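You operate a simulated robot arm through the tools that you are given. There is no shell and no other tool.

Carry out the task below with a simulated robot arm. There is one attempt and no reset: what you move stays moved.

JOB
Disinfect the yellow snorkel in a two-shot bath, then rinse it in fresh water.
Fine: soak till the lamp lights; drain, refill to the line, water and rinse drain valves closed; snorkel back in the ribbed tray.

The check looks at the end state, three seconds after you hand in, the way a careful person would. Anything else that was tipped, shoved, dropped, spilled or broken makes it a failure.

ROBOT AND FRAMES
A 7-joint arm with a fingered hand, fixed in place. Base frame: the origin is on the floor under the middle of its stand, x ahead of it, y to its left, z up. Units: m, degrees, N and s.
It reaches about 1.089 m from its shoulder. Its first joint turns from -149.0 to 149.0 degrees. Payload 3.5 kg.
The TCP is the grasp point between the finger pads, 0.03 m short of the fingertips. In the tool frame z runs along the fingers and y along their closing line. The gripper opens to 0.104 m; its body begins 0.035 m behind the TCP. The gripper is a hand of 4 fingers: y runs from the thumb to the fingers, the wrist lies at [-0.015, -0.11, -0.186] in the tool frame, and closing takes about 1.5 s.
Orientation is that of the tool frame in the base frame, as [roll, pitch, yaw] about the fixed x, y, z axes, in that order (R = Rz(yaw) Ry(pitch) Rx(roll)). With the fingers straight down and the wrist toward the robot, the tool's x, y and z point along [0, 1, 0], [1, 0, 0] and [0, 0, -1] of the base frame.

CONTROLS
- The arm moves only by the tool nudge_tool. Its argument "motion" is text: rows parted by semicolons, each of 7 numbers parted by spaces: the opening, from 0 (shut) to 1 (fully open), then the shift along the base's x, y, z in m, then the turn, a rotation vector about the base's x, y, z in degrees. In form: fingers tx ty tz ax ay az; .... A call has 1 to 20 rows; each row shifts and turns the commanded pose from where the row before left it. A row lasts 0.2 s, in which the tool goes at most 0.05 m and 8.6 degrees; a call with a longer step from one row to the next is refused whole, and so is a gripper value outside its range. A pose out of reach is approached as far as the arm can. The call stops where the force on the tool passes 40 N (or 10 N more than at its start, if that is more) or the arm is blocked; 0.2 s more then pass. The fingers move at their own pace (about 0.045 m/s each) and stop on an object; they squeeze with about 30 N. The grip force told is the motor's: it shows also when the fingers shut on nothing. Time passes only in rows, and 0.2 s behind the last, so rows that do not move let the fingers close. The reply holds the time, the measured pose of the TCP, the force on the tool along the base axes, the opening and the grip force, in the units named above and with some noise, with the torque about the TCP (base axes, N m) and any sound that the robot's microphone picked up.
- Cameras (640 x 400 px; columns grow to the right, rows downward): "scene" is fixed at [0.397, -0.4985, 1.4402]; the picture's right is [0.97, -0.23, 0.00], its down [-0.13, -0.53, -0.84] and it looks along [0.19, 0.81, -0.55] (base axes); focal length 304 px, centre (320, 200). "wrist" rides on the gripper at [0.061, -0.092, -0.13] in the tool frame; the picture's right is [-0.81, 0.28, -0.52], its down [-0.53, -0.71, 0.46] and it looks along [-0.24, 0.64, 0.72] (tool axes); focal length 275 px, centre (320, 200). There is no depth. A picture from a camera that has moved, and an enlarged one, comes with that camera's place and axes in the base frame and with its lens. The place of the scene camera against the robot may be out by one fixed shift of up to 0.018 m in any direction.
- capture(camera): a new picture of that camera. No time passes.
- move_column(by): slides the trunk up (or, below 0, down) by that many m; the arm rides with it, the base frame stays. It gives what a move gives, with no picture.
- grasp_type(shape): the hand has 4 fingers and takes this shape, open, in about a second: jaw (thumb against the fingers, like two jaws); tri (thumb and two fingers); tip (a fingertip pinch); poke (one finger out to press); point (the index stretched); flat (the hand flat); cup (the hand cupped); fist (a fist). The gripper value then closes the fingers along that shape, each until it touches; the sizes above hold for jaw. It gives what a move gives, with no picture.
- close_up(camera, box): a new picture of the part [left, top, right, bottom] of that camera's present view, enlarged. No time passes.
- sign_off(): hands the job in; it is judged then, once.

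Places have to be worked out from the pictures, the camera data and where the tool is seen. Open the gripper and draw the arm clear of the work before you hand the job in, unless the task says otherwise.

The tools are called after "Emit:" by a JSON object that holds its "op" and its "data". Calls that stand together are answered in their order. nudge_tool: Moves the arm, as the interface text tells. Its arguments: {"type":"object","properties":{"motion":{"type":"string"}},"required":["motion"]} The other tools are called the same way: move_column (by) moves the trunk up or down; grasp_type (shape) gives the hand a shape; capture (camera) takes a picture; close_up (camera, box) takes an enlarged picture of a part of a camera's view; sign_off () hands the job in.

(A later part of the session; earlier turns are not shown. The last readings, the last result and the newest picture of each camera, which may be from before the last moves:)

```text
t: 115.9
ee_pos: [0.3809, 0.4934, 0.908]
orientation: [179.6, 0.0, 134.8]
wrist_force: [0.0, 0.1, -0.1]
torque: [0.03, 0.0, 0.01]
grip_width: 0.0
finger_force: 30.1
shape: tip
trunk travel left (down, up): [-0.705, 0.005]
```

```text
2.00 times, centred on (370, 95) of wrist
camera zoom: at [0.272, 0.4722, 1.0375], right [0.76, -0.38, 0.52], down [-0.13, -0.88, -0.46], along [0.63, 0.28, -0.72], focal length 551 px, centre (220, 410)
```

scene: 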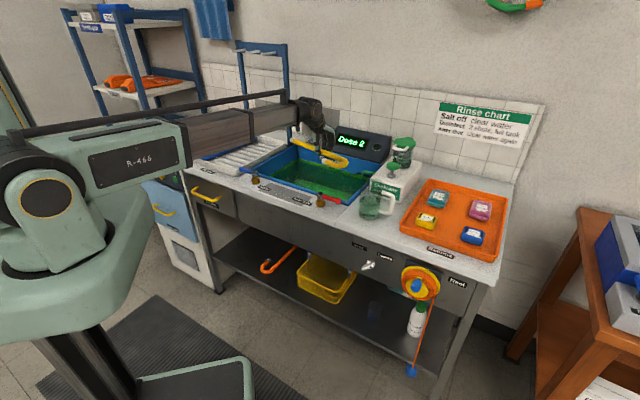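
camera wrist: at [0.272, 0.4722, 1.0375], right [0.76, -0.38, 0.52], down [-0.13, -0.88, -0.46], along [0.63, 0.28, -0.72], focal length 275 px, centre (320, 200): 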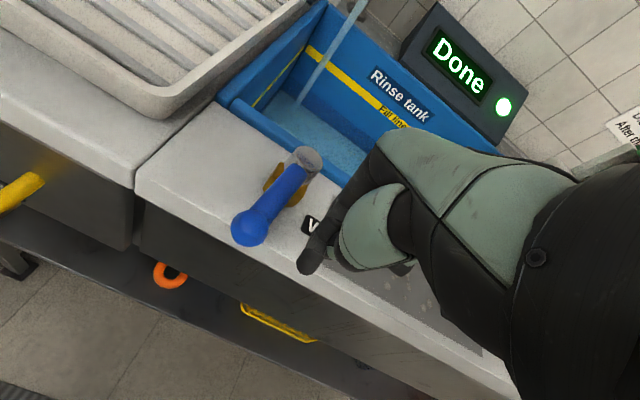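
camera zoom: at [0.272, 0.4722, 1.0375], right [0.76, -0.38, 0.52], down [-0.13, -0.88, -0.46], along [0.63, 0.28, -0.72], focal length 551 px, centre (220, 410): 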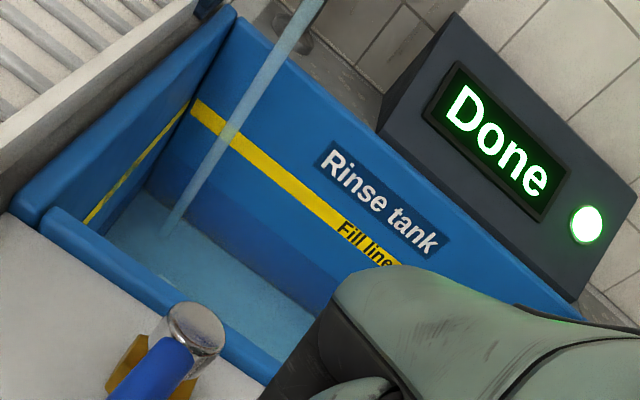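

The waterline on the back wall is about half way up to the band. I'll wait another 1.8 s.

Emit:
{"op": "nudge_tool", "data": {"motion": "0 0 0 0 0 0 0; 0 0 0 0 0 0 0; 0 0 0 0 0 0 0; 0 0 0 0 0 0 0; 0 0 0 0 0 0 0; 0 0 0 0 0 0 0; 0 0 0 0 0 0 0; 0 0 0 0 0 0 0"}}

Emit:
{"op": "close_up", "data": {"camera": "scene", "box": [270, 130, 390, 220]}}

Emit:
{"op": "close_up", "data": {"camera": "scene", "box": [290, 145, 340, 180]}}

```text
t: 117.7
ee_pos: [0.38, 0.4945, 0.9079]
orientation: [179.8, 0.0, 134.9]
wrist_force: [0.0, 0.4, 0.2]
torque: [-0.01, -0.02, -0.02]
grip_width: 0.0
finger_force: 29.9
shape: tip
trunk travel left (down, up): [-0.705, 0.005]
```

```text
4.44 times, centred on (330, 175) of scene
camera zoom: at [0.397, -0.4985, 1.4402], right [0.97, -0.23, 0.0], down [-0.13, -0.53, -0.84], along [0.19, 0.81, -0.55], focal length 1351 px, centre (276, 311)
```

zoom: 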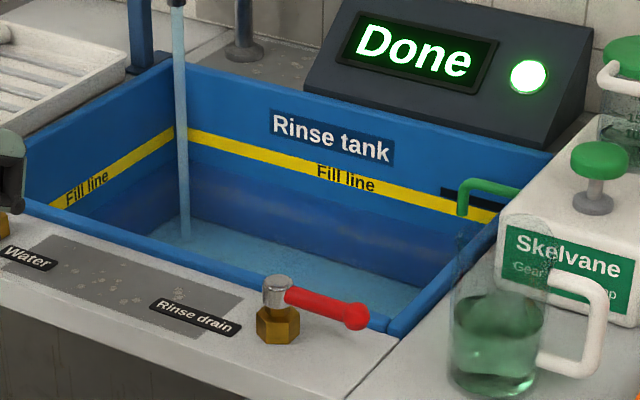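

```text
11.43 times, centred on (315, 162) of scene
camera zoom: at [0.397, -0.4985, 1.4402], right [0.97, -0.23, 0.0], down [-0.13, -0.53, -0.84], along [0.19, 0.81, -0.55], focal length 3474 px, centre (377, 629)
```

zoom: 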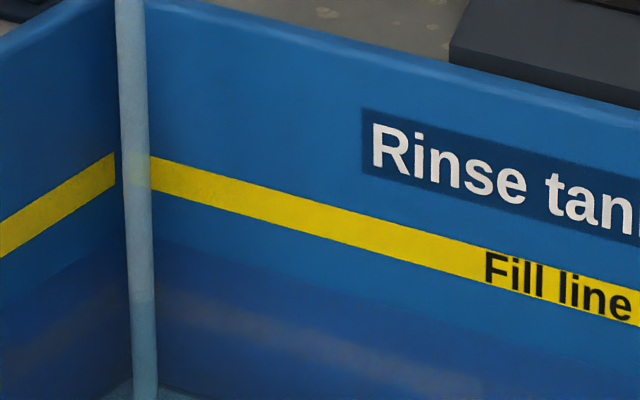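

The waterline is about 3.4 cm below the band centre and rising about 1 cm/s. Closing the lever takes about 2 s, so I'll wait 1.4 s more and recheck.

Emit:
{"op": "nudge_tool", "data": {"motion": "0 0 0 0 0 0 0; 0 0 0 0 0 0 0; 0 0 0 0 0 0 0; 0 0 0 0 0 0 0; 0 0 0 0 0 0 0; 0 0 0 0 0 0 0"}}

Emit:
{"op": "close_up", "data": {"camera": "scene", "box": [290, 145, 340, 180]}}

```text
t: 119.1
ee_pos: [0.3805, 0.4937, 0.9083]
orientation: [179.8, 0.0, 134.8]
wrist_force: [-0.1, 0.7, 0.5]
torque: [0.02, 0.0, -0.04]
grip_width: 0.0
finger_force: 30.0
shape: tip
trunk travel left (down, up): [-0.705, 0.005]
```

```text
11.43 times, centred on (315, 162) of scene
camera zoom: at [0.397, -0.4985, 1.4402], right [0.97, -0.23, 0.0], down [-0.13, -0.53, -0.84], along [0.19, 0.81, -0.55], focal length 3474 px, centre (377, 629)
```

zoom: 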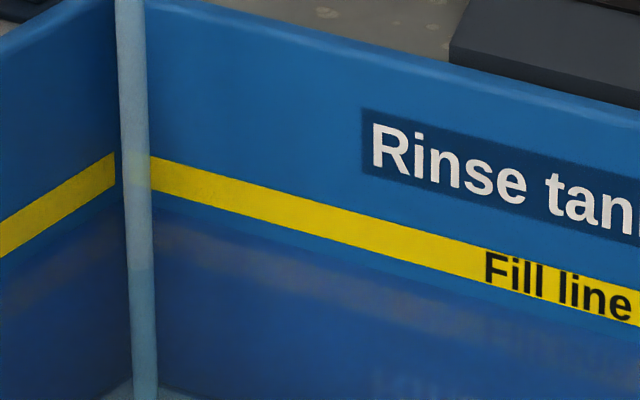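

The waterline is about 1.7 cm below the band centre. I'll close the water lever now.

Emit:
{"op": "nudge_tool", "data": {"motion": "0 -0.0061 0.0103 0 0 0 0; 0 -0.0061 0.0103 0 0 0 0; 0 -0.0061 0.0054 0 0 0 0; 0 -0.0061 0.0054 0 0 0 0; 0 -0.0033 0.0055 0 0 0 0; 0 -0.0033 0.0055 0 0 0 0; 0 -0.0018 0.0062 0 0 0 0; 0 -0.0018 0.0062 0 0 0 0; 0 -0.0001 0.0064 0 0 0 0; 0 -0.0001 0.0064 0 0 0 0; 0 0.0015 0.0062 0 0 0 0; 0 0.0015 0.0062 0 0 0 0; 0 0.0042 0.0042 0 0 0 0; 0 0.0042 0.0042 0 0 0 0"}}

Emit:
{"op": "close_up", "data": {"camera": "scene", "box": [290, 145, 340, 180]}}

Emit:
{"op": "close_up", "data": {"camera": "scene", "box": [250, 110, 400, 220]}}

Emit:
{"op": "capture", "data": {"camera": "wrist"}}

```text
t: 122.1
ee_pos: [0.3542, 0.5795, 0.9108]
orientation: [179.8, 0.0, 134.7]
wrist_force: [-20.7, -24.9, 4.3]
torque: [-0.36, 0.21, -0.24]
grip_width: 0.0
finger_force: 30.4
shape: tip
trunk travel left (down, up): [-0.705, 0.005]
```

```text
11.43 times, centred on (315, 162) of scene
camera zoom: at [0.397, -0.4985, 1.4402], right [0.97, -0.23, 0.0], down [-0.13, -0.53, -0.84], along [0.19, 0.81, -0.55], focal length 3474 px, centre (377, 629)
```

zoom: 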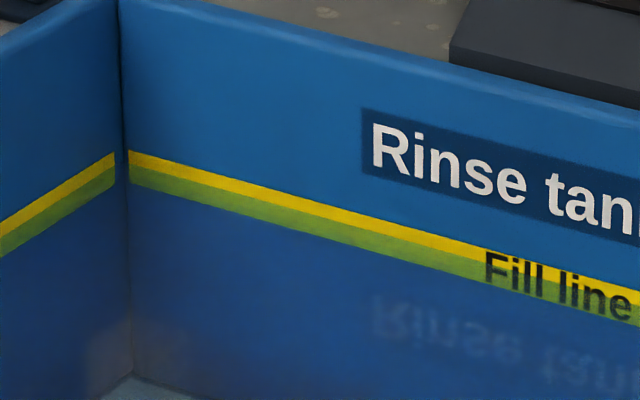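

```text
3.64 times, centred on (325, 165) of scene
camera zoom: at [0.397, -0.4985, 1.4402], right [0.97, -0.23, 0.0], down [-0.13, -0.53, -0.84], along [0.19, 0.81, -0.55], focal length 1105 px, centre (302, 327)
```

zoom: 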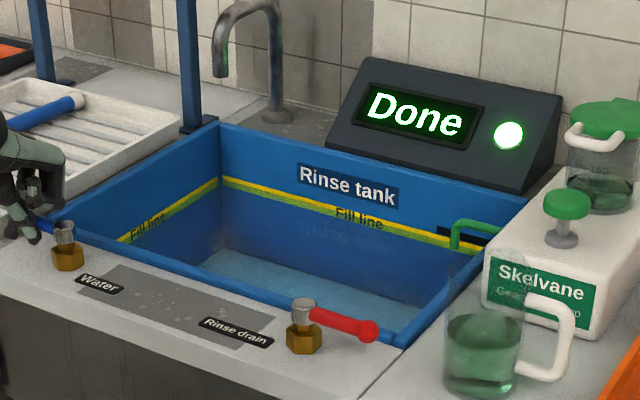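

```text
taken
camera wrist: at [0.2457, 0.5583, 1.0398], right [0.76, -0.38, 0.52], down [-0.13, -0.88, -0.46], along [0.63, 0.28, -0.72], focal length 275 px, centre (320, 200)
```

wrist: 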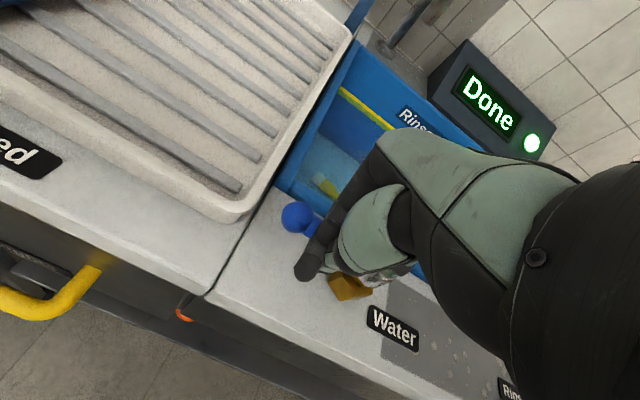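

The water is off and the surface sits exactly mid-band, yellow above and green below. Next I'll retrieve the snorkel: back off, rise, go to the release pose over it and switch to the jaw.

Emit:
{"op": "nudge_tool", "data": {"motion": "0 -0.0141 -0.0141 0 0 0 0; 0 0 0 0.045 0 0 0; 0 0 0 0.045 0 0 0; 0 0.0407 0.0036 0 0 0 0; 0 0.0407 0.0036 0 0 0 0; 0 0.0407 0.0036 0 0 0 0; 0 0.0407 0.0036 0 0 0 0; 0 0.0407 0.0036 0 0 0 0; 0 0.0407 0.0036 0 0 0 0; 0 0.0407 0.0036 0 0 0 0; 0 0.0407 0.0036 0 0 0 0; 0 0 0 0 0 0 0"}}

Emit:
{"op": "grasp_type", "data": {"shape": "jaw"}}

Emit:
{"op": "nudge_tool", "data": {"motion": "0.6 0 0 0 0 0 0; 0.6 0 0 0 0 0 0; 0.6 0 0 0 0 0 0; 0.6 0 0 0 0 0 0"}}

Emit:
{"op": "capture", "data": {"camera": "wrist"}}

Emit:
{"op": "capture", "data": {"camera": "scene"}}

```text
t: 124.7
ee_pos: [0.6676, 0.5973, 0.9982]
orientation: [179.7, 0.0, 134.9]
wrist_force: [0.3, -0.5, 0.3]
torque: [-0.03, -0.04, 0.0]
grip_width: 0.0
finger_force: 29.6
shape: tip
trunk travel left (down, up): [-0.705, 0.005]
```

```text
t: 125.6
ee_pos: [0.6666, 0.5987, 0.9987]
orientation: [179.8, 0.0, 134.7]
wrist_force: [0.1, -0.4, -0.7]
torque: [-0.01, 0.01, -0.03]
grip_width: 0.1036
finger_force: 0.1
shape: jaw
trunk travel left (down, up): [-0.705, 0.005]
```

```text
t: 126.6
ee_pos: [0.6666, 0.599, 0.9981]
orientation: [179.7, 0.0, 134.8]
wrist_force: [-0.3, 0.9, -0.5]
torque: [0.01, -0.01, -0.05]
grip_width: 0.0631
finger_force: 0.1
shape: jaw
trunk travel left (down, up): [-0.705, 0.005]
```

```text
taken
camera wrist: at [0.5585, 0.577, 1.1287], right [0.76, -0.38, 0.52], down [-0.13, -0.88, -0.46], along [0.63, 0.28, -0.72], focal length 275 px, centre (320, 200)
```

wrist: 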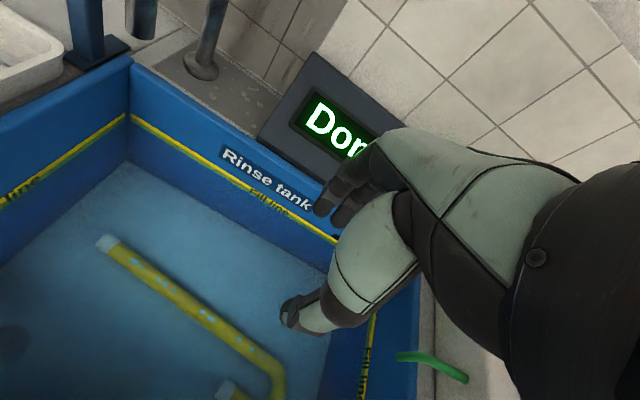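

```text
taken
```

scene: 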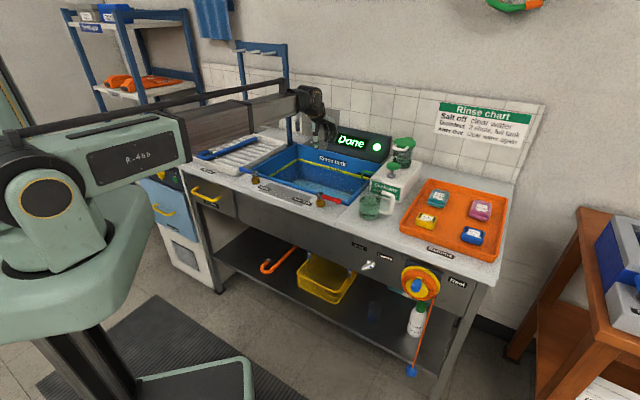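

The snorkel's drops now look clear rather than green, and the tube is directly below the hand. I'll make a small correction and lower onto it with a 6 cm opening.

Emit:
{"op": "nudge_tool", "data": {"motion": "0.6 -0.0024 -0.0067 0 0 0 0; 0.6 0 0 -0.045 0 0 0; 0.6 0 0 -0.045 0 0 0; 0.6 0 0 -0.045 0 0 0; 0.6 0 0 -0.045 0 0 0; 0.6 0 0 -0.035 0 0 0; 0.6 0 0 -0.025 0 0 0; 0.6 0 0 0 0 0 0"}}

Emit:
{"op": "capture", "data": {"camera": "wrist"}}

Emit:
{"op": "close_up", "data": {"camera": "scene", "box": [160, 70, 400, 230]}}

```text
t: 128.4
ee_pos: [0.6674, 0.5912, 0.7577]
orientation: [179.7, 0.0, 134.9]
wrist_force: [-0.2, -0.4, 0.7]
torque: [-0.01, 0.02, 0.03]
grip_width: 0.0629
finger_force: 0.1
shape: jaw
trunk travel left (down, up): [-0.705, 0.005]
```

```text
taken
camera wrist: at [0.5589, 0.5699, 0.8879], right [0.76, -0.38, 0.52], down [-0.13, -0.88, -0.46], along [0.63, 0.28, -0.72], focal length 275 px, centre (320, 200)
```

wrist: 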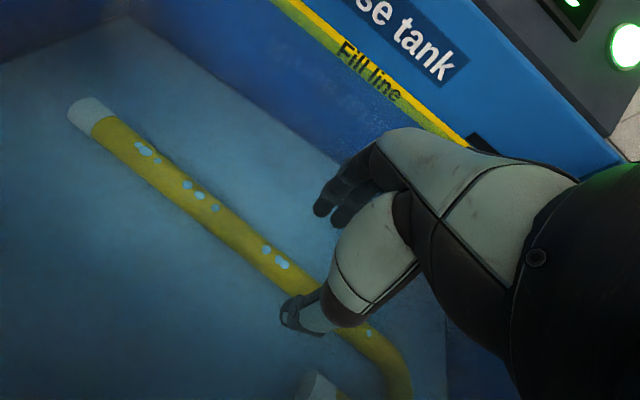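

```text
2.50 times, centred on (280, 150) of scene
camera zoom: at [0.397, -0.4985, 1.4402], right [0.97, -0.23, 0.0], down [-0.13, -0.53, -0.84], along [0.19, 0.81, -0.55], focal length 760 px, centre (420, 325)
```

zoom: 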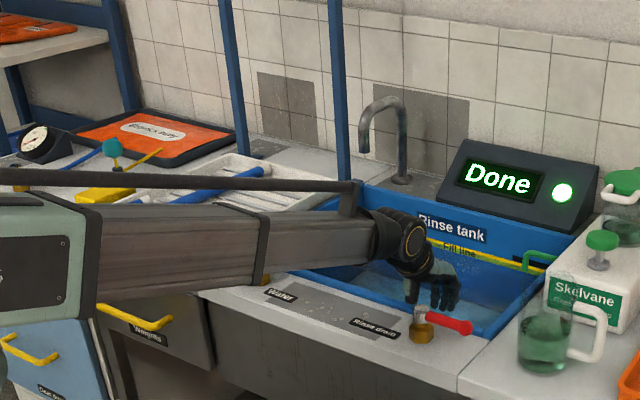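

The thumb and fingers straddle the tube evenly. I'll lower the last 4 cm carefully to the floor.

Emit:
{"op": "nudge_tool", "data": {"motion": "0.6 0 0 -0.015 0 0 0; 0.6 0 0 -0.012 0 0 0; 0.6 0 0 -0.008 0 0 0; 0.6 0 0 -0.005 0 0 0; 0.6 0 0 -0.003 0 0 0; 0.6 0 0 0 0 0 0"}}

Emit:
{"op": "capture", "data": {"camera": "wrist"}}

Emit:
{"op": "close_up", "data": {"camera": "scene", "box": [160, 70, 400, 230]}}

```text
t: 129.8
ee_pos: [0.6667, 0.5901, 0.7165]
orientation: [179.6, 0.0, 134.8]
wrist_force: [0.1, 0.8, 0.6]
torque: [0.03, -0.01, -0.03]
grip_width: 0.0628
finger_force: 0.1
shape: jaw
trunk travel left (down, up): [-0.705, 0.005]
```

```text
taken
camera wrist: at [0.5576, 0.5696, 0.8456], right [0.76, -0.38, 0.52], down [-0.13, -0.88, -0.46], along [0.63, 0.28, -0.72], focal length 275 px, centre (320, 200)
```

wrist: 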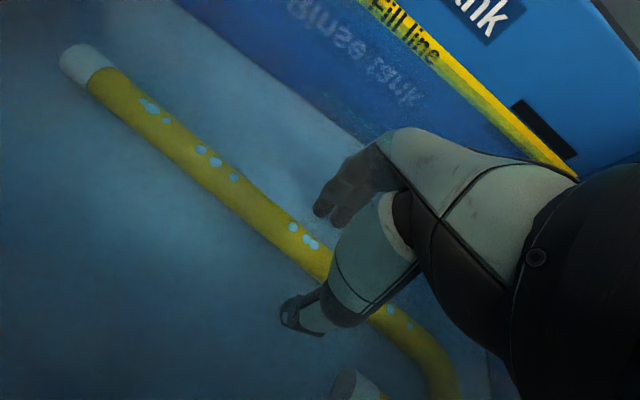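

```text
2.50 times, centred on (280, 150) of scene
camera zoom: at [0.397, -0.4985, 1.4402], right [0.97, -0.23, 0.0], down [-0.13, -0.53, -0.84], along [0.19, 0.81, -0.55], focal length 760 px, centre (420, 325)
```

zoom: 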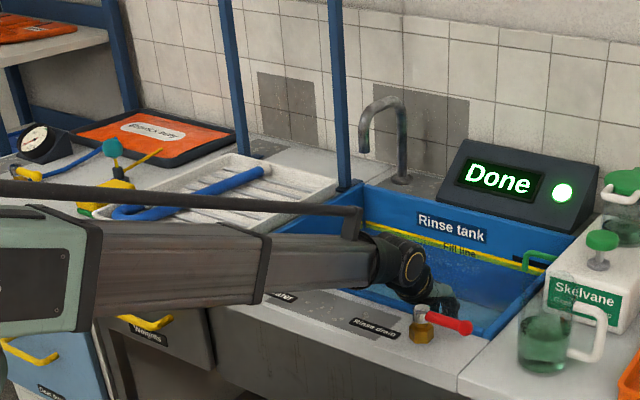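

The tube is between the thumb and fingers at floor level. I'll close the grip.

Emit:
{"op": "nudge_tool", "data": {"motion": "0 0 0 0 0 0 0; 0 0 0 0 0 0 0; 0 0 0 0 0 0 0; 0 0 0 0 0 0 0; 0 0 0 0 0 0 0; 0 0 0 0 0 0 0; 0 0 0 0 0 0 0; 0 0 0 0 0 0 0"}}

Emit:
{"op": "capture", "data": {"camera": "wrist"}}

```text
t: 131.6
ee_pos: [0.6654, 0.5908, 0.7158]
orientation: [179.8, 0.0, 134.8]
wrist_force: [-0.4, -0.8, -0.6]
torque: [0.0, 0.0, 0.02]
grip_width: 0.0161
finger_force: 29.9
shape: jaw
trunk travel left (down, up): [-0.705, 0.005]
```

```text
taken
camera wrist: at [0.5577, 0.5696, 0.8456], right [0.76, -0.38, 0.52], down [-0.13, -0.88, -0.46], along [0.63, 0.28, -0.72], focal length 275 px, centre (320, 200)
```

wrist: 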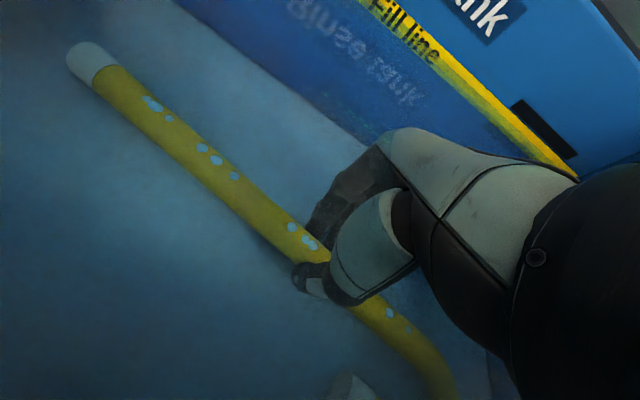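

The grip closed at 1.6 cm, narrower than the tube, so it's pinching only the upper part. I'll reopen, lower 6 mm and grip again at the middle.

Emit:
{"op": "nudge_tool", "data": {"motion": "0.5 0 0 0 0 0 0; 0.5 0 0 0 0 0 0; 0.5 0 0 0 0 0 0; 0.5 0 0 -0.003 0 0 0; 0.5 0 0 -0.003 0 0 0; 0.5 0 0 0 0 0 0; 0 0 0 0 0 0 0; 0 0 0 0 0 0 0; 0 0 0 0 0 0 0; 0 0 0 0 0 0 0; 0 0 0 0 0 0 0; 0 0 0 0 0 0 0; 0 0 0 0 0 0 0"}}

Emit:
{"op": "capture", "data": {"camera": "wrist"}}

```text
t: 134.4
ee_pos: [0.6661, 0.5911, 0.7112]
orientation: [179.7, 0.0, 134.9]
wrist_force: [0.2, -0.5, 3.3]
torque: [0.01, -0.01, 0.04]
grip_width: 0.0222
finger_force: 30.2
shape: jaw
trunk travel left (down, up): [-0.705, 0.005]
```

```text
taken
camera wrist: at [0.5578, 0.569, 0.8398], right [0.76, -0.38, 0.52], down [-0.13, -0.88, -0.46], along [0.63, 0.28, -0.72], focal length 275 px, centre (320, 200)
```

wrist: 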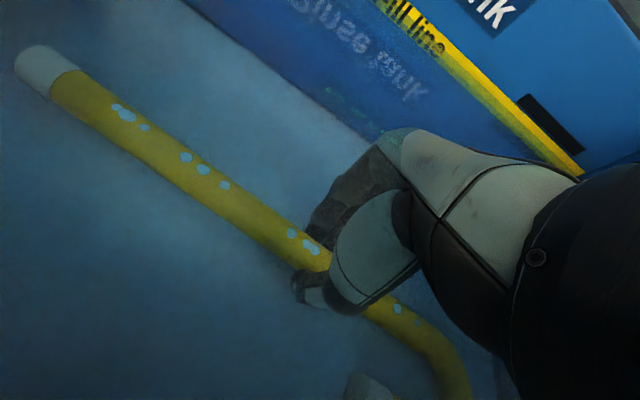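

The grip is better at 2.2 cm but still about 6 mm above the tube's centre. I'll open, go 4 mm lower and grip once more for a secure hold.

Emit:
{"op": "nudge_tool", "data": {"motion": "0.45 0 0 0 0 0 0; 0.45 0 0 0 0 0 0; 0.45 0 0 0 0 0 0; 0.45 0 0 -0.002 0 0 0; 0.45 0 0 -0.002 0 0 0; 0 0 0 0 0 0 0; 0 0 0 0 0 0 0; 0 0 0 0 0 0 0; 0 0 0 0 0 0 0; 0 0 0 0 0 0 0; 0 0 0 0 0 0 0; 0 0 0 0 0 0 0"}}

Emit:
{"op": "capture", "data": {"camera": "wrist"}}

```text
t: 137.0
ee_pos: [0.6647, 0.5903, 0.7079]
orientation: [179.6, -0.1, 134.8]
wrist_force: [-5.3, -3.9, 29.5]
torque: [-0.12, 0.4, 0.01]
grip_width: 0.0283
finger_force: 29.6
shape: jaw
trunk travel left (down, up): [-0.705, 0.005]
```

```text
taken
camera wrist: at [0.5563, 0.5681, 0.8382], right [0.76, -0.38, 0.52], down [-0.13, -0.88, -0.46], along [0.63, 0.29, -0.72], focal length 275 px, centre (320, 200)
```

wrist: 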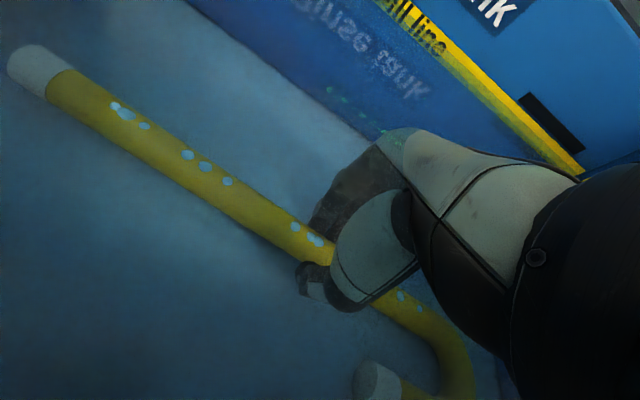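

The hold is now at mid-tube with the fingertips on the floor. I'll lift slowly 4 cm and check it comes along securely.

Emit:
{"op": "nudge_tool", "data": {"motion": "0 0 0 0.003 0 0 0; 0 0 0 0.004 0 0 0; 0 0 0 0.008 0 0 0; 0 0 0 0.012 0 0 0; 0 0 0 0.015 0 0 0; 0 0 0 0 0 0 0"}}

Emit:
{"op": "capture", "data": {"camera": "wrist"}}

```text
t: 138.4
ee_pos: [0.6671, 0.5912, 0.7485]
orientation: [179.9, -0.1, 134.8]
wrist_force: [0.9, 0.5, -1.3]
torque: [0.03, -0.03, -0.03]
grip_width: 0.0264
finger_force: 30.3
shape: jaw
trunk travel left (down, up): [-0.705, 0.005]
```

```text
taken
camera wrist: at [0.558, 0.57, 0.8768], right [0.76, -0.38, 0.52], down [-0.13, -0.88, -0.46], along [0.63, 0.28, -0.72], focal length 275 px, centre (320, 200)
```

wrist: 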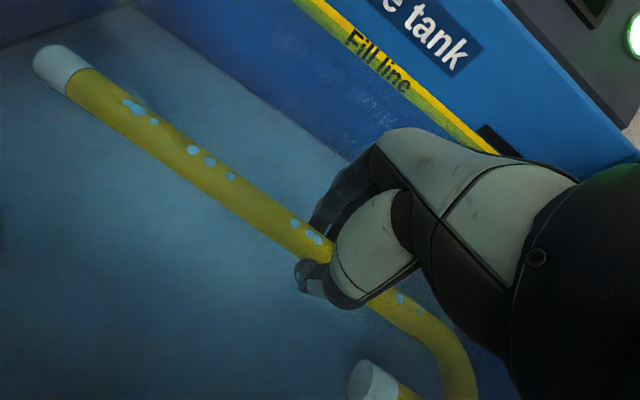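

The grip is secure at 2.64 cm. I'll lift the snorkel out above the tank and hold it a couple of seconds to let it drip.

Emit:
{"op": "nudge_tool", "data": {"motion": "0 0 0 0.02 0 0 0; 0 0 0 0.03 0 0 0; 0 0 0 0.03 0 0 0; 0 0 0 0.03 0 0 0; 0 0 0 0.03 0 0 0; 0 0 0 0.03 0 0 0; 0 0 0 0.03 0 0 0; 0 0 0 0 0 0 0; 0 0 0 0 0 0 0; 0 0 0 0 0 0 0; 0 0 0 0 0 0 0; 0 0 0 0 0 0 0; 0 0 0 0 0 0 0; 0 0 0 0 0 0 0; 0 0 0 0 0 0 0; 0 0 0 0 0 0 0; 0 0 0 0 0 0 0"}}

Emit:
{"op": "capture", "data": {"camera": "wrist"}}

Emit:
{"op": "close_up", "data": {"camera": "scene", "box": [220, 90, 400, 220]}}

```text
t: 142.0
ee_pos: [0.6675, 0.5913, 0.9481]
orientation: [179.8, 0.0, 134.8]
wrist_force: [0.0, -1.0, -1.4]
torque: [0.01, -0.02, -0.03]
grip_width: 0.0262
finger_force: 30.2
shape: jaw
trunk travel left (down, up): [-0.705, 0.005]
```

```text
taken
camera wrist: at [0.5577, 0.5708, 1.0771], right [0.76, -0.38, 0.52], down [-0.13, -0.88, -0.46], along [0.63, 0.28, -0.72], focal length 275 px, centre (320, 200)
```

wrist: 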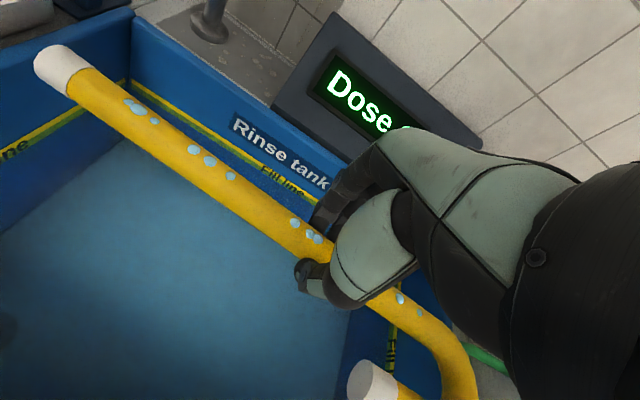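

```text
3.08 times, centred on (310, 155) of scene
camera zoom: at [0.397, -0.4985, 1.4402], right [0.97, -0.23, 0.0], down [-0.13, -0.53, -0.84], along [0.19, 0.81, -0.55], focal length 935 px, centre (351, 338)
```

zoom: 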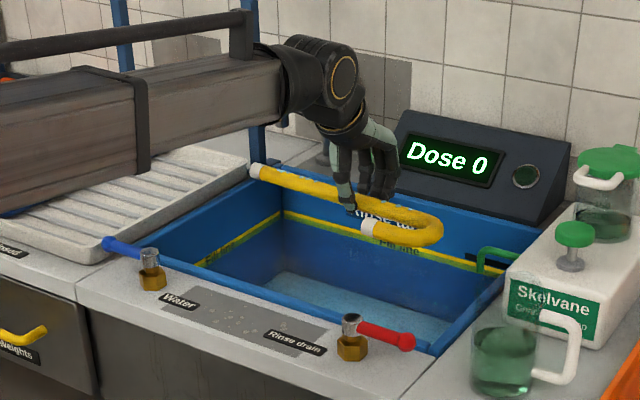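

The display reads "Dose 0" and the droplets are clear, so it's rinsed. I'll raise it, draw back toward the robot, then lower the trunk 8 cm for reach at the tray.

Emit:
{"op": "nudge_tool", "data": {"motion": "0 0 0 0.045 0 0 0; 0 0 0 0.045 0 0 0; 0 0 0 0.045 0 0 0; 0 0 0 0.045 0 0 0; 0 -0.033 -0.033 0 0 0 0; 0 -0.033 -0.033 0 0 0 0; 0 -0.033 -0.033 0 0 0 0; 0 0 0 0 0 0 0"}}

Emit:
{"op": "move_column", "data": {"by": -0.08}}

Emit:
{"op": "capture", "data": {"camera": "scene"}}

Emit:
{"op": "capture", "data": {"camera": "wrist"}}

```text
t: 143.8
ee_pos: [0.5653, 0.4923, 1.125]
orientation: [179.8, 0.0, 134.7]
wrist_force: [-0.2, -0.3, -1.2]
torque: [-0.03, 0.03, 0.01]
grip_width: 0.0264
finger_force: 29.7
shape: jaw
trunk travel left (down, up): [-0.705, 0.005]
```

```text
t: 145.0
ee_pos: [0.5656, 0.492, 1.0442]
orientation: [179.7, 0.1, 134.8]
wrist_force: [0.3, 0.1, -0.5]
torque: [0.03, 0.0, -0.01]
grip_width: 0.0263
finger_force: 29.7
shape: jaw
trunk travel left (down, up): [-0.625, 0.085]
```

```text
taken
```

scene: 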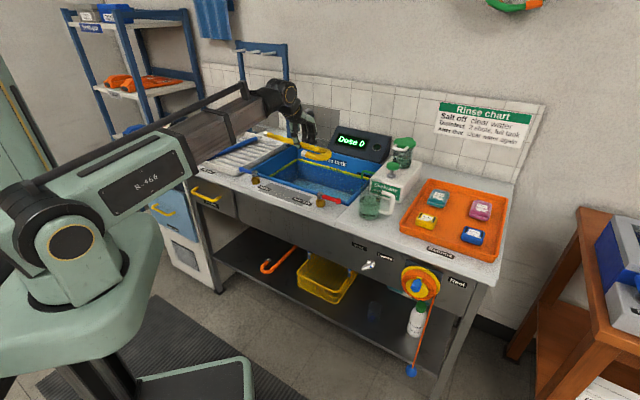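

```text
taken
camera wrist: at [0.4573, 0.47, 1.1745], right [0.76, -0.38, 0.52], down [-0.13, -0.88, -0.46], along [0.63, 0.28, -0.72], focal length 275 px, centre (320, 200)
```

wrist: 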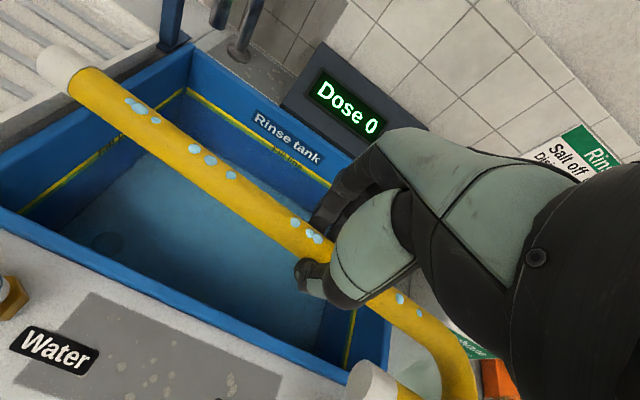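

The snorkel is clear in front of the tank. I'll rotate it back 90° while moving left, reversing the earlier path.

Emit:
{"op": "nudge_tool", "data": {"motion": "0 -0.022 0.0158 0 0 0 -7.5; 0 -0.022 0.0158 0 0 0 -7.5; 0 -0.022 0.0158 0 0 0 -7.5; 0 -0.022 0.0158 0 0 0 -7.5; 0 -0.022 0.0158 0 0 0 -7.5; 0 -0.022 0.0158 0 0 0 -7.5; 0 -0.022 0.0158 0 0 0 -7.5; 0 -0.022 0.0158 0 0 0 -7.5; 0 -0.022 0.0158 0 0 0 -7.5; 0 -0.022 0.0158 0 0 0 -7.5; 0 -0.022 0.0158 0 0 0 -7.5; 0 -0.022 0.0158 0 0 0 -7.5; 0 0 0 0 0 0 0"}}

Emit:
{"op": "capture", "data": {"camera": "wrist"}}

Emit:
{"op": "close_up", "data": {"camera": "scene", "box": [140, 80, 320, 220]}}

```text
t: 147.8
ee_pos: [0.3021, 0.681, 1.0438]
orientation: [179.7, -0.1, 44.7]
wrist_force: [0.0, -0.4, -1.4]
torque: [-0.02, -0.04, 0.03]
grip_width: 0.0261
finger_force: 30.4
shape: jaw
trunk travel left (down, up): [-0.625, 0.085]
```

```text
taken
camera wrist: at [0.2798, 0.7909, 1.1731], right [-0.38, -0.76, 0.52], down [-0.88, 0.13, -0.46], along [0.28, -0.63, -0.72], focal length 275 px, centre (320, 200)
```

wrist: 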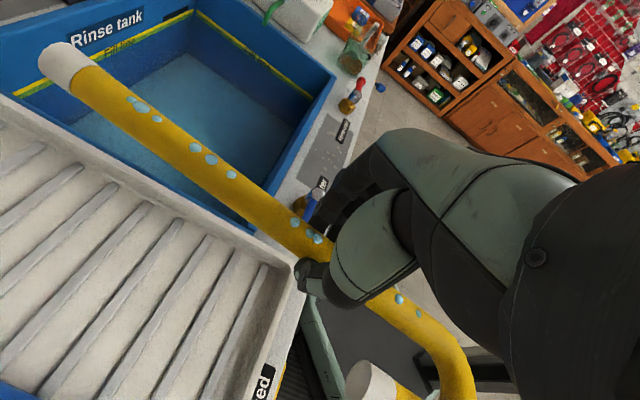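

```text
2.86 times, centred on (230, 150) of scene
camera zoom: at [0.397, -0.4985, 1.4402], right [0.97, -0.23, 0.0], down [-0.13, -0.53, -0.84], along [0.19, 0.81, -0.55], focal length 868 px, centre (577, 343)
```

zoom: 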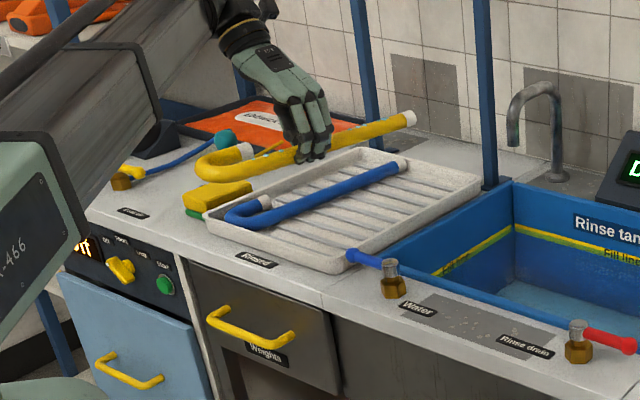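

The snorkel is aligned with the tray, tilted about 6°. I'll move it in over the tray, untwist 5°, and lower partway.

Emit:
{"op": "nudge_tool", "data": {"motion": "0 0.021 0.021 -0.015 0 0 5; 0 0.021 0.021 -0.02 0 0 0; 0 0.021 0.021 -0.02 0 0 0; 0 0.0213 0.0235 -0.025 0 0 0; 0 0 0 0 0 0 0"}}

Emit:
{"op": "capture", "data": {"camera": "wrist"}}

Emit:
{"op": "close_up", "data": {"camera": "scene", "box": [190, 100, 300, 200]}}

```text
t: 149.0
ee_pos: [0.386, 0.7686, 0.9658]
orientation: [179.6, -0.1, 49.8]
wrist_force: [0.1, 0.0, -0.9]
torque: [-0.01, -0.02, 0.03]
grip_width: 0.0262
finger_force: 29.9
shape: jaw
trunk travel left (down, up): [-0.625, 0.085]
```

```text
taken
camera wrist: at [0.3548, 0.8757, 1.0937], right [-0.32, -0.79, 0.52], down [-0.89, 0.05, -0.46], along [0.34, -0.6, -0.72], focal length 275 px, centre (320, 200)
```

wrist: 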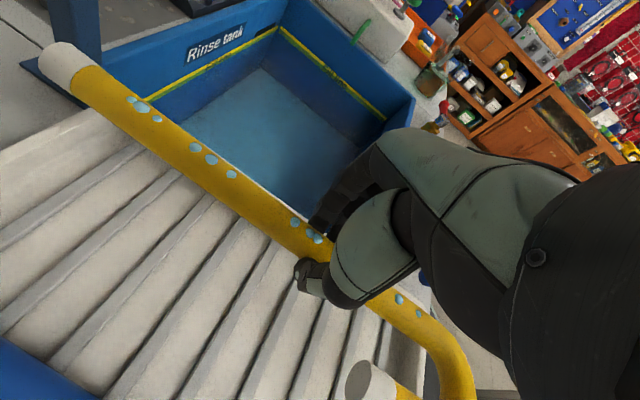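

```text
4.00 times, centred on (245, 150) of scene
camera zoom: at [0.397, -0.4985, 1.4402], right [0.97, -0.23, 0.0], down [-0.13, -0.53, -0.84], along [0.19, 0.81, -0.55], focal length 1216 px, centre (620, 400)
```

zoom: 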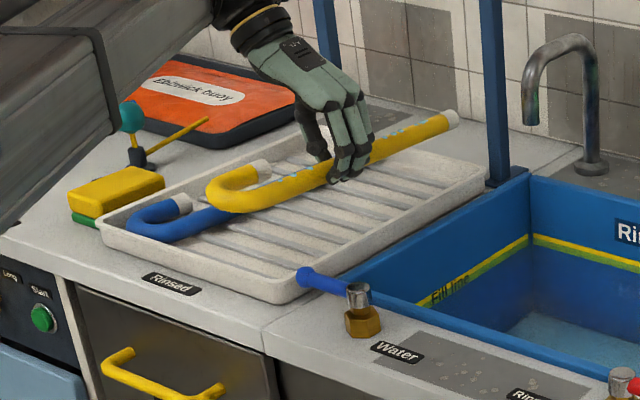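

The far tip is at about u=-0.266, n≈1.0, inside the tray outline. I'll lower gently onto the ribs.

Emit:
{"op": "nudge_tool", "data": {"motion": "0 0 0 -0.02 0 0 0; 0 0 0 -0.018 0 0 0; 0 0 0 -0.01 0 0 0; 0 0 0 -0.005 0 0 0; 0 0 0 -0.004 0 0 0; 0 0 0 -0.003 0 0 0; 0 0 0 0 0 0 0"}}

Emit:
{"op": "close_up", "data": {"camera": "scene", "box": [190, 100, 300, 200]}}

Emit:
{"op": "capture", "data": {"camera": "wrist"}}

```text
t: 150.6
ee_pos: [0.3855, 0.7667, 0.9085]
orientation: [179.7, -0.2, 49.9]
wrist_force: [1.0, 3.5, 25.1]
torque: [0.03, -0.21, 0.05]
grip_width: 0.0275
finger_force: 29.6
shape: jaw
trunk travel left (down, up): [-0.625, 0.085]
```

```text
4.00 times, centred on (245, 150) of scene
camera zoom: at [0.397, -0.4985, 1.4402], right [0.97, -0.23, 0.0], down [-0.13, -0.53, -0.84], along [0.19, 0.81, -0.55], focal length 1216 px, centre (620, 400)
```

zoom: 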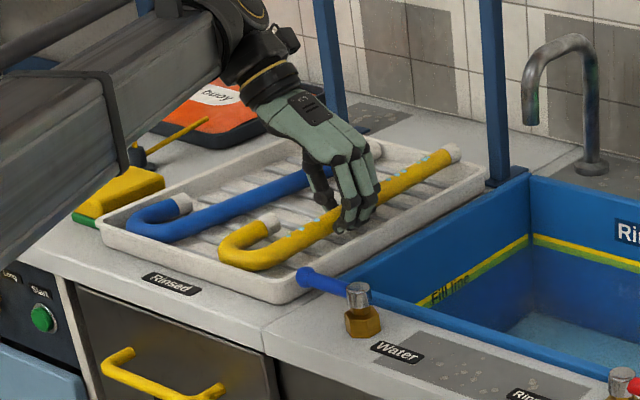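

```text
taken
camera wrist: at [0.3545, 0.8731, 1.0377], right [-0.32, -0.8, 0.52], down [-0.89, 0.05, -0.46], along [0.34, -0.6, -0.72], focal length 275 px, centre (320, 200)
```

wrist: 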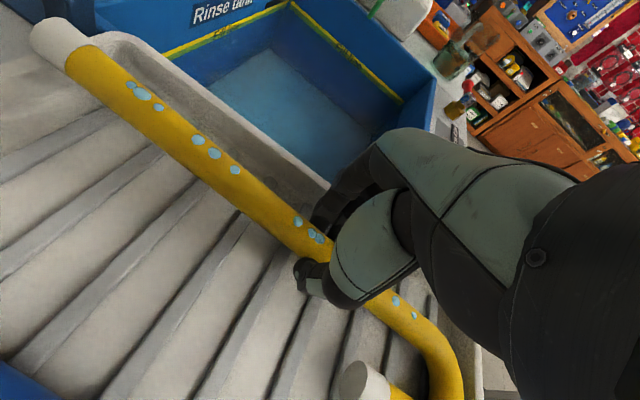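

The snorkel is resting on the ribs inside the tray. I'll ease off 3 mm and open the fingers.

Emit:
{"op": "nudge_tool", "data": {"motion": "0 0 0 0.003 0 0 0; 0.45 0 0 0 0 0 0; 0.45 0 0 0 0 0 0; 0.45 0 0 0 0 0 0; 0.45 0 0 0 0 0 0; 0.45 0 0 0.008 0 0 0; 0.45 0 0 0.015 0 0 0; 0.45 0 0 0.025 0 0 0; 0.45 0 0 0 0 0 0"}}

Emit:
{"op": "close_up", "data": {"camera": "scene", "box": [190, 100, 300, 200]}}

Emit:
{"op": "capture", "data": {"camera": "wrist"}}

```text
t: 152.6
ee_pos: [0.3858, 0.7665, 0.9555]
orientation: [179.6, 0.1, 49.8]
wrist_force: [-0.2, 0.0, -0.1]
torque: [-0.02, 0.0, 0.03]
grip_width: 0.0467
finger_force: 0.1
shape: jaw
trunk travel left (down, up): [-0.625, 0.085]
```

```text
4.00 times, centred on (245, 150) of scene
camera zoom: at [0.397, -0.4985, 1.4402], right [0.97, -0.23, 0.0], down [-0.13, -0.53, -0.84], along [0.19, 0.81, -0.55], focal length 1216 px, centre (620, 400)
```

zoom: 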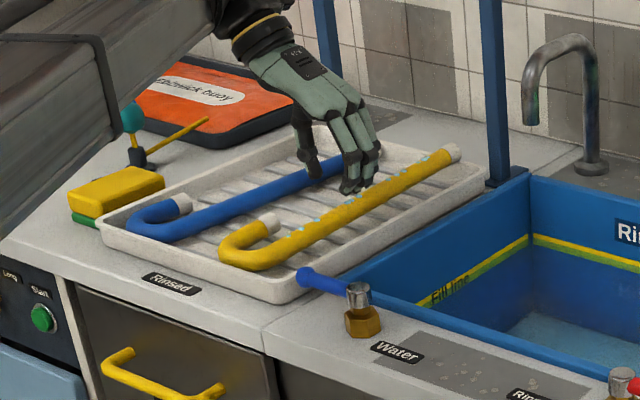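

```text
taken
camera wrist: at [0.3548, 0.8736, 1.0852], right [-0.32, -0.8, 0.52], down [-0.89, 0.05, -0.46], along [0.34, -0.6, -0.72], focal length 275 px, centre (320, 200)
```

wrist: 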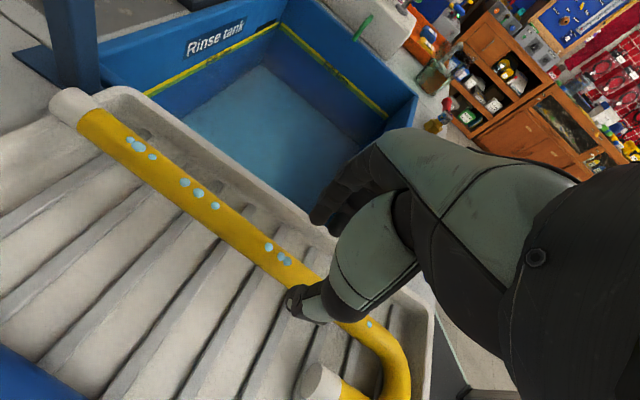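

The snorkel is released. I'll zoom in to make sure it lies flat inside the tray and isn't perched on the back or front wall.

Emit:
{"op": "close_up", "data": {"camera": "scene", "box": [225, 115, 285, 175]}}

Emit:
{"op": "close_up", "data": {"camera": "wrist", "box": [0, 60, 200, 220]}}

Emit:
{"op": "close_up", "data": {"camera": "wrist", "box": [260, 270, 460, 400]}}

```text
6.67 times, centred on (255, 145) of scene
camera zoom: at [0.397, -0.4985, 1.4402], right [0.97, -0.23, 0.0], down [-0.13, -0.53, -0.84], along [0.19, 0.81, -0.55], focal length 2026 px, centre (753, 567)
```

zoom: 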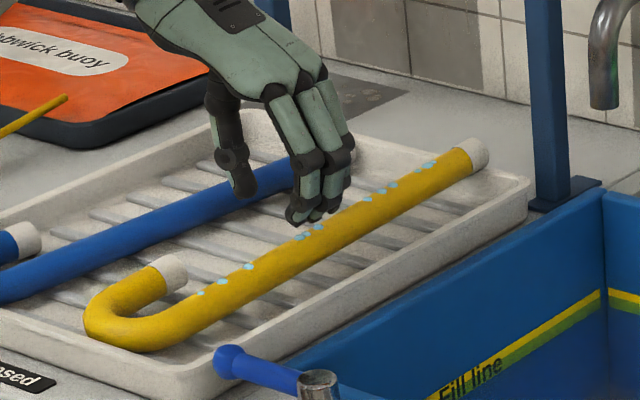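

```text
2.50 times, centred on (100, 140) of wrist
camera zoom: at [0.3548, 0.8736, 1.0852], right [-0.32, -0.8, 0.52], down [-0.89, 0.05, -0.46], along [0.34, -0.6, -0.72], focal length 688 px, centre (870, 350)
```

zoom: 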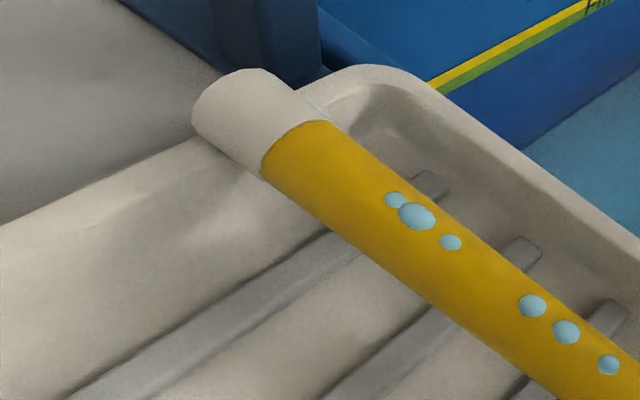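

```text
3.08 times, centred on (360, 335) of wrist
camera zoom: at [0.3548, 0.8736, 1.0852], right [-0.32, -0.8, 0.52], down [-0.89, 0.05, -0.46], along [0.34, -0.6, -0.72], focal length 847 px, centre (197, -215)
```

zoom: 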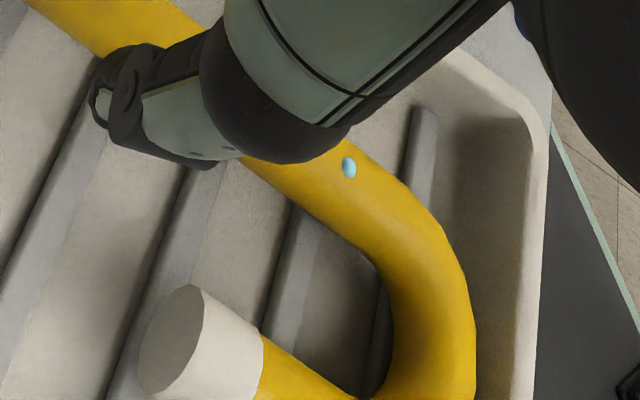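

The far white tip looks perched on the tray's back rim: I triangulate it at z≈0.893 against about 0.87 originally. I'll raise the hand a little for a clearer view of both ends before correcting.

Emit:
{"op": "nudge_tool", "data": {"motion": "0.45 -0.01 -0.01 0.035 0 0 0; 0.45 -0.01 -0.01 0.035 0 0 0; 0.45 0 0 0.03 0 0 0; 0.45 0 0 0 0 0 0"}}

Emit:
{"op": "capture", "data": {"camera": "wrist"}}

Emit:
{"op": "close_up", "data": {"camera": "scene", "box": [225, 120, 285, 170]}}

Emit:
{"op": "close_up", "data": {"camera": "scene", "box": [180, 125, 300, 200]}}

```text
t: 153.6
ee_pos: [0.3638, 0.7465, 1.0563]
orientation: [179.7, 0.0, 49.8]
wrist_force: [0.3, 0.2, 0.2]
torque: [0.0, -0.01, -0.02]
grip_width: 0.0465
finger_force: 0.1
shape: jaw
trunk travel left (down, up): [-0.625, 0.085]
```

```text
taken
camera wrist: at [0.3335, 0.8533, 1.1857], right [-0.32, -0.8, 0.52], down [-0.89, 0.05, -0.46], along [0.34, -0.6, -0.72], focal length 275 px, centre (320, 200)
```

wrist: 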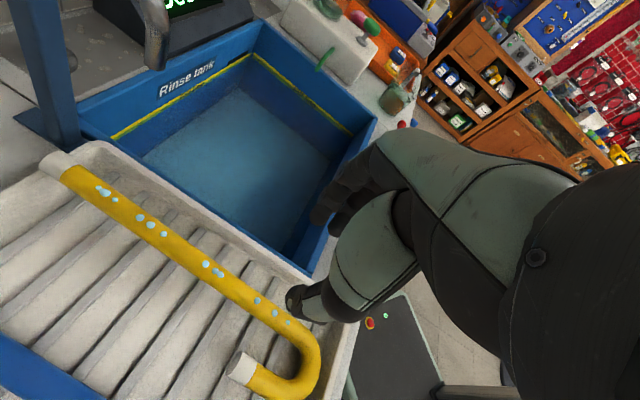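

```text
8.00 times, centred on (255, 145) of scene
camera zoom: at [0.397, -0.4985, 1.4402], right [0.97, -0.23, 0.0], down [-0.13, -0.53, -0.84], along [0.19, 0.81, -0.55], focal length 2432 px, centre (840, 640)
```

zoom: 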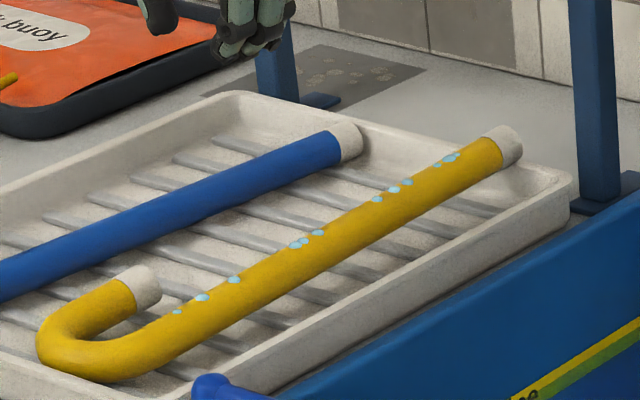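

```text
5.33 times, centred on (240, 162) of scene
camera zoom: at [0.397, -0.4985, 1.4402], right [0.97, -0.23, 0.0], down [-0.13, -0.53, -0.84], along [0.19, 0.81, -0.55], focal length 1621 px, centre (747, 400)
```

zoom: 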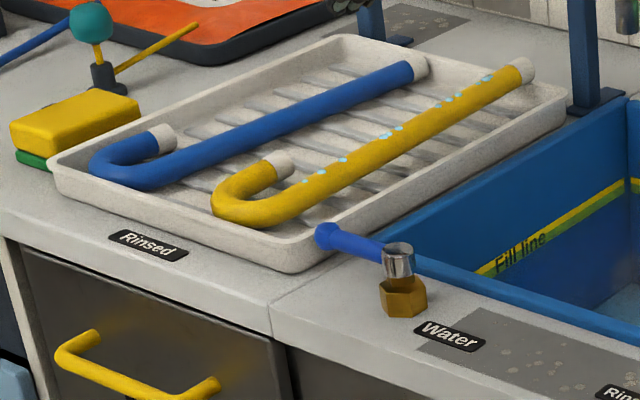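

The scene view confirms the far end is propped on the back rim. I'll check the clearance at the front end so I know how far I can slide it toward the robot.

Emit:
{"op": "close_up", "data": {"camera": "wrist", "box": [200, 250, 400, 400]}}

Emit:
{"op": "close_up", "data": {"camera": "wrist", "box": [0, 110, 200, 260]}}

```text
2.67 times, centred on (300, 325) of wrist
camera zoom: at [0.3335, 0.8533, 1.1857], right [-0.32, -0.8, 0.52], down [-0.89, 0.05, -0.46], along [0.34, -0.6, -0.72], focal length 734 px, centre (373, -133)
```

zoom: 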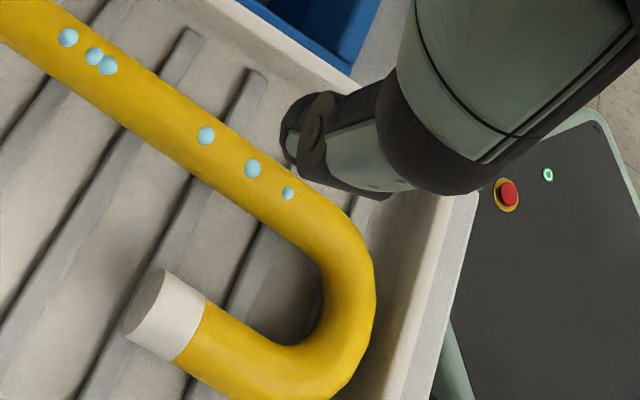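

```text
2.67 times, centred on (100, 185) of wrist
camera zoom: at [0.3335, 0.8533, 1.1857], right [-0.32, -0.8, 0.52], down [-0.89, 0.05, -0.46], along [0.34, -0.6, -0.72], focal length 734 px, centre (907, 240)
```

zoom: 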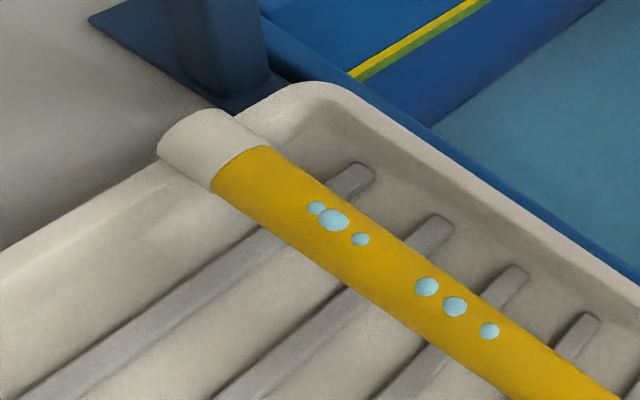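

The front end has a bit over 1 cm of room, and the far end needs to come forward about 1.3 cm to drop inside the back wall. I'll regrasp at the same place to lift and shift it.

Emit:
{"op": "nudge_tool", "data": {"motion": "0.45 0.0217 0.0202 0 0 0 0; 0.45 0 0 -0.04 0 0 0; 0.45 0 0 -0.04 0 0 0; 0.45 0 0 -0.035 0 0 0; 0.45 0 0 -0.017 0 0 0; 0.45 0 0 -0.008 0 0 0; 0.45 0 0 -0.004 0 0 0; 0.45 0 0 0 0 0 0"}}

Emit:
{"op": "capture", "data": {"camera": "wrist"}}

Emit:
{"op": "close_up", "data": {"camera": "scene", "box": [190, 110, 300, 200]}}

```text
t: 155.4
ee_pos: [0.3886, 0.7667, 0.9117]
orientation: [179.7, 0.1, 49.8]
wrist_force: [-0.1, -0.9, -0.3]
torque: [0.02, 0.01, -0.01]
grip_width: 0.0466
finger_force: 0.1
shape: jaw
trunk travel left (down, up): [-0.625, 0.085]
```

```text
taken
camera wrist: at [0.357, 0.8735, 1.0414], right [-0.32, -0.8, 0.52], down [-0.89, 0.05, -0.46], along [0.34, -0.6, -0.72], focal length 275 px, centre (320, 200)
```

wrist: 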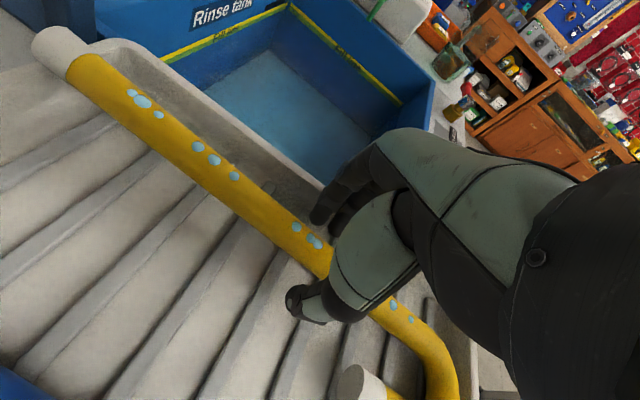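

```text
4.44 times, centred on (245, 155) of scene
camera zoom: at [0.397, -0.4985, 1.4402], right [0.97, -0.23, 0.0], down [-0.13, -0.53, -0.84], along [0.19, 0.81, -0.55], focal length 1351 px, centre (653, 400)
```

zoom: 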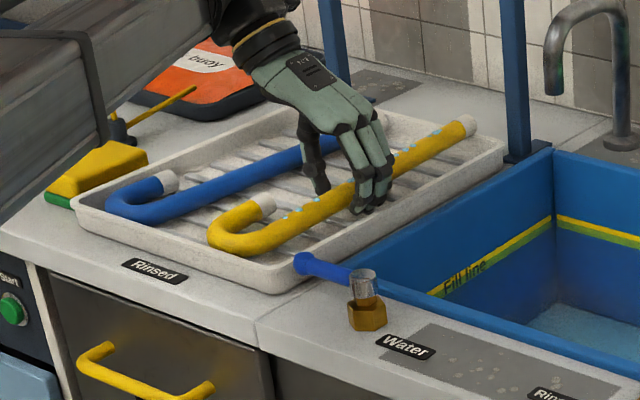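

The tube is between the thumb and fingers again. I'll close, lift 1.2 cm, and shift 1.3 cm toward the robot.

Emit:
{"op": "nudge_tool", "data": {"motion": "0 0 0 0 0 0 0; 0 0 0 0 0 0 0; 0 0 0 0 0 0 0; 0 0 0 0 0 0 0; 0 0 0 0 0 0 0; 0 0 0 0 0 0 0; 0 0 0 0.008 0 0 0; 0 0 0 0.007 0 0 0; 0 -0.0046 -0.0046 0 0 0 0; 0 -0.0046 -0.0046 0 0 0 0; 0 0 0 0 0 0 0"}}

Emit:
{"op": "capture", "data": {"camera": "wrist"}}

Emit:
{"op": "close_up", "data": {"camera": "scene", "box": [190, 110, 300, 200]}}

```text
t: 157.8
ee_pos: [0.3801, 0.7577, 0.9267]
orientation: [179.7, -0.2, 49.8]
wrist_force: [8.3, 5.3, 0.6]
torque: [0.15, -0.22, 0.09]
grip_width: 0.0165
finger_force: 30.0
shape: jaw
trunk travel left (down, up): [-0.625, 0.085]
```

```text
taken
camera wrist: at [0.3491, 0.8655, 1.0567], right [-0.32, -0.8, 0.52], down [-0.89, 0.05, -0.46], along [0.34, -0.6, -0.72], focal length 275 px, centre (320, 200)
```

wrist: 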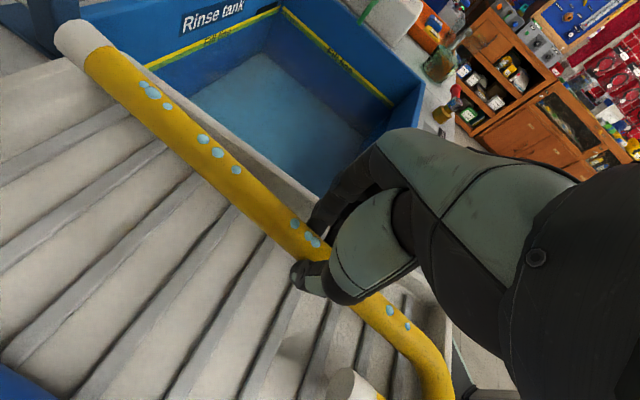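

```text
4.44 times, centred on (245, 155) of scene
camera zoom: at [0.397, -0.4985, 1.4402], right [0.97, -0.23, 0.0], down [-0.13, -0.53, -0.84], along [0.19, 0.81, -0.55], focal length 1351 px, centre (653, 400)
```

zoom: 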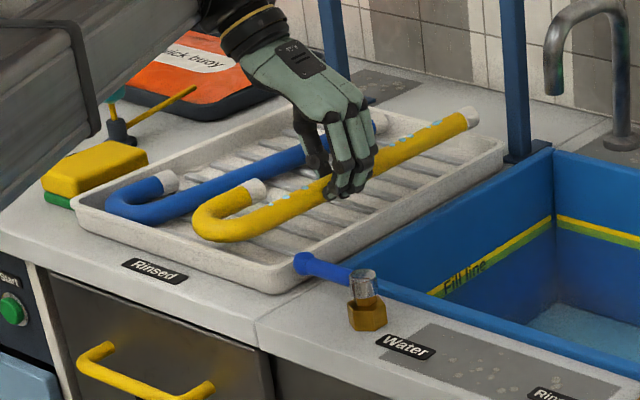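

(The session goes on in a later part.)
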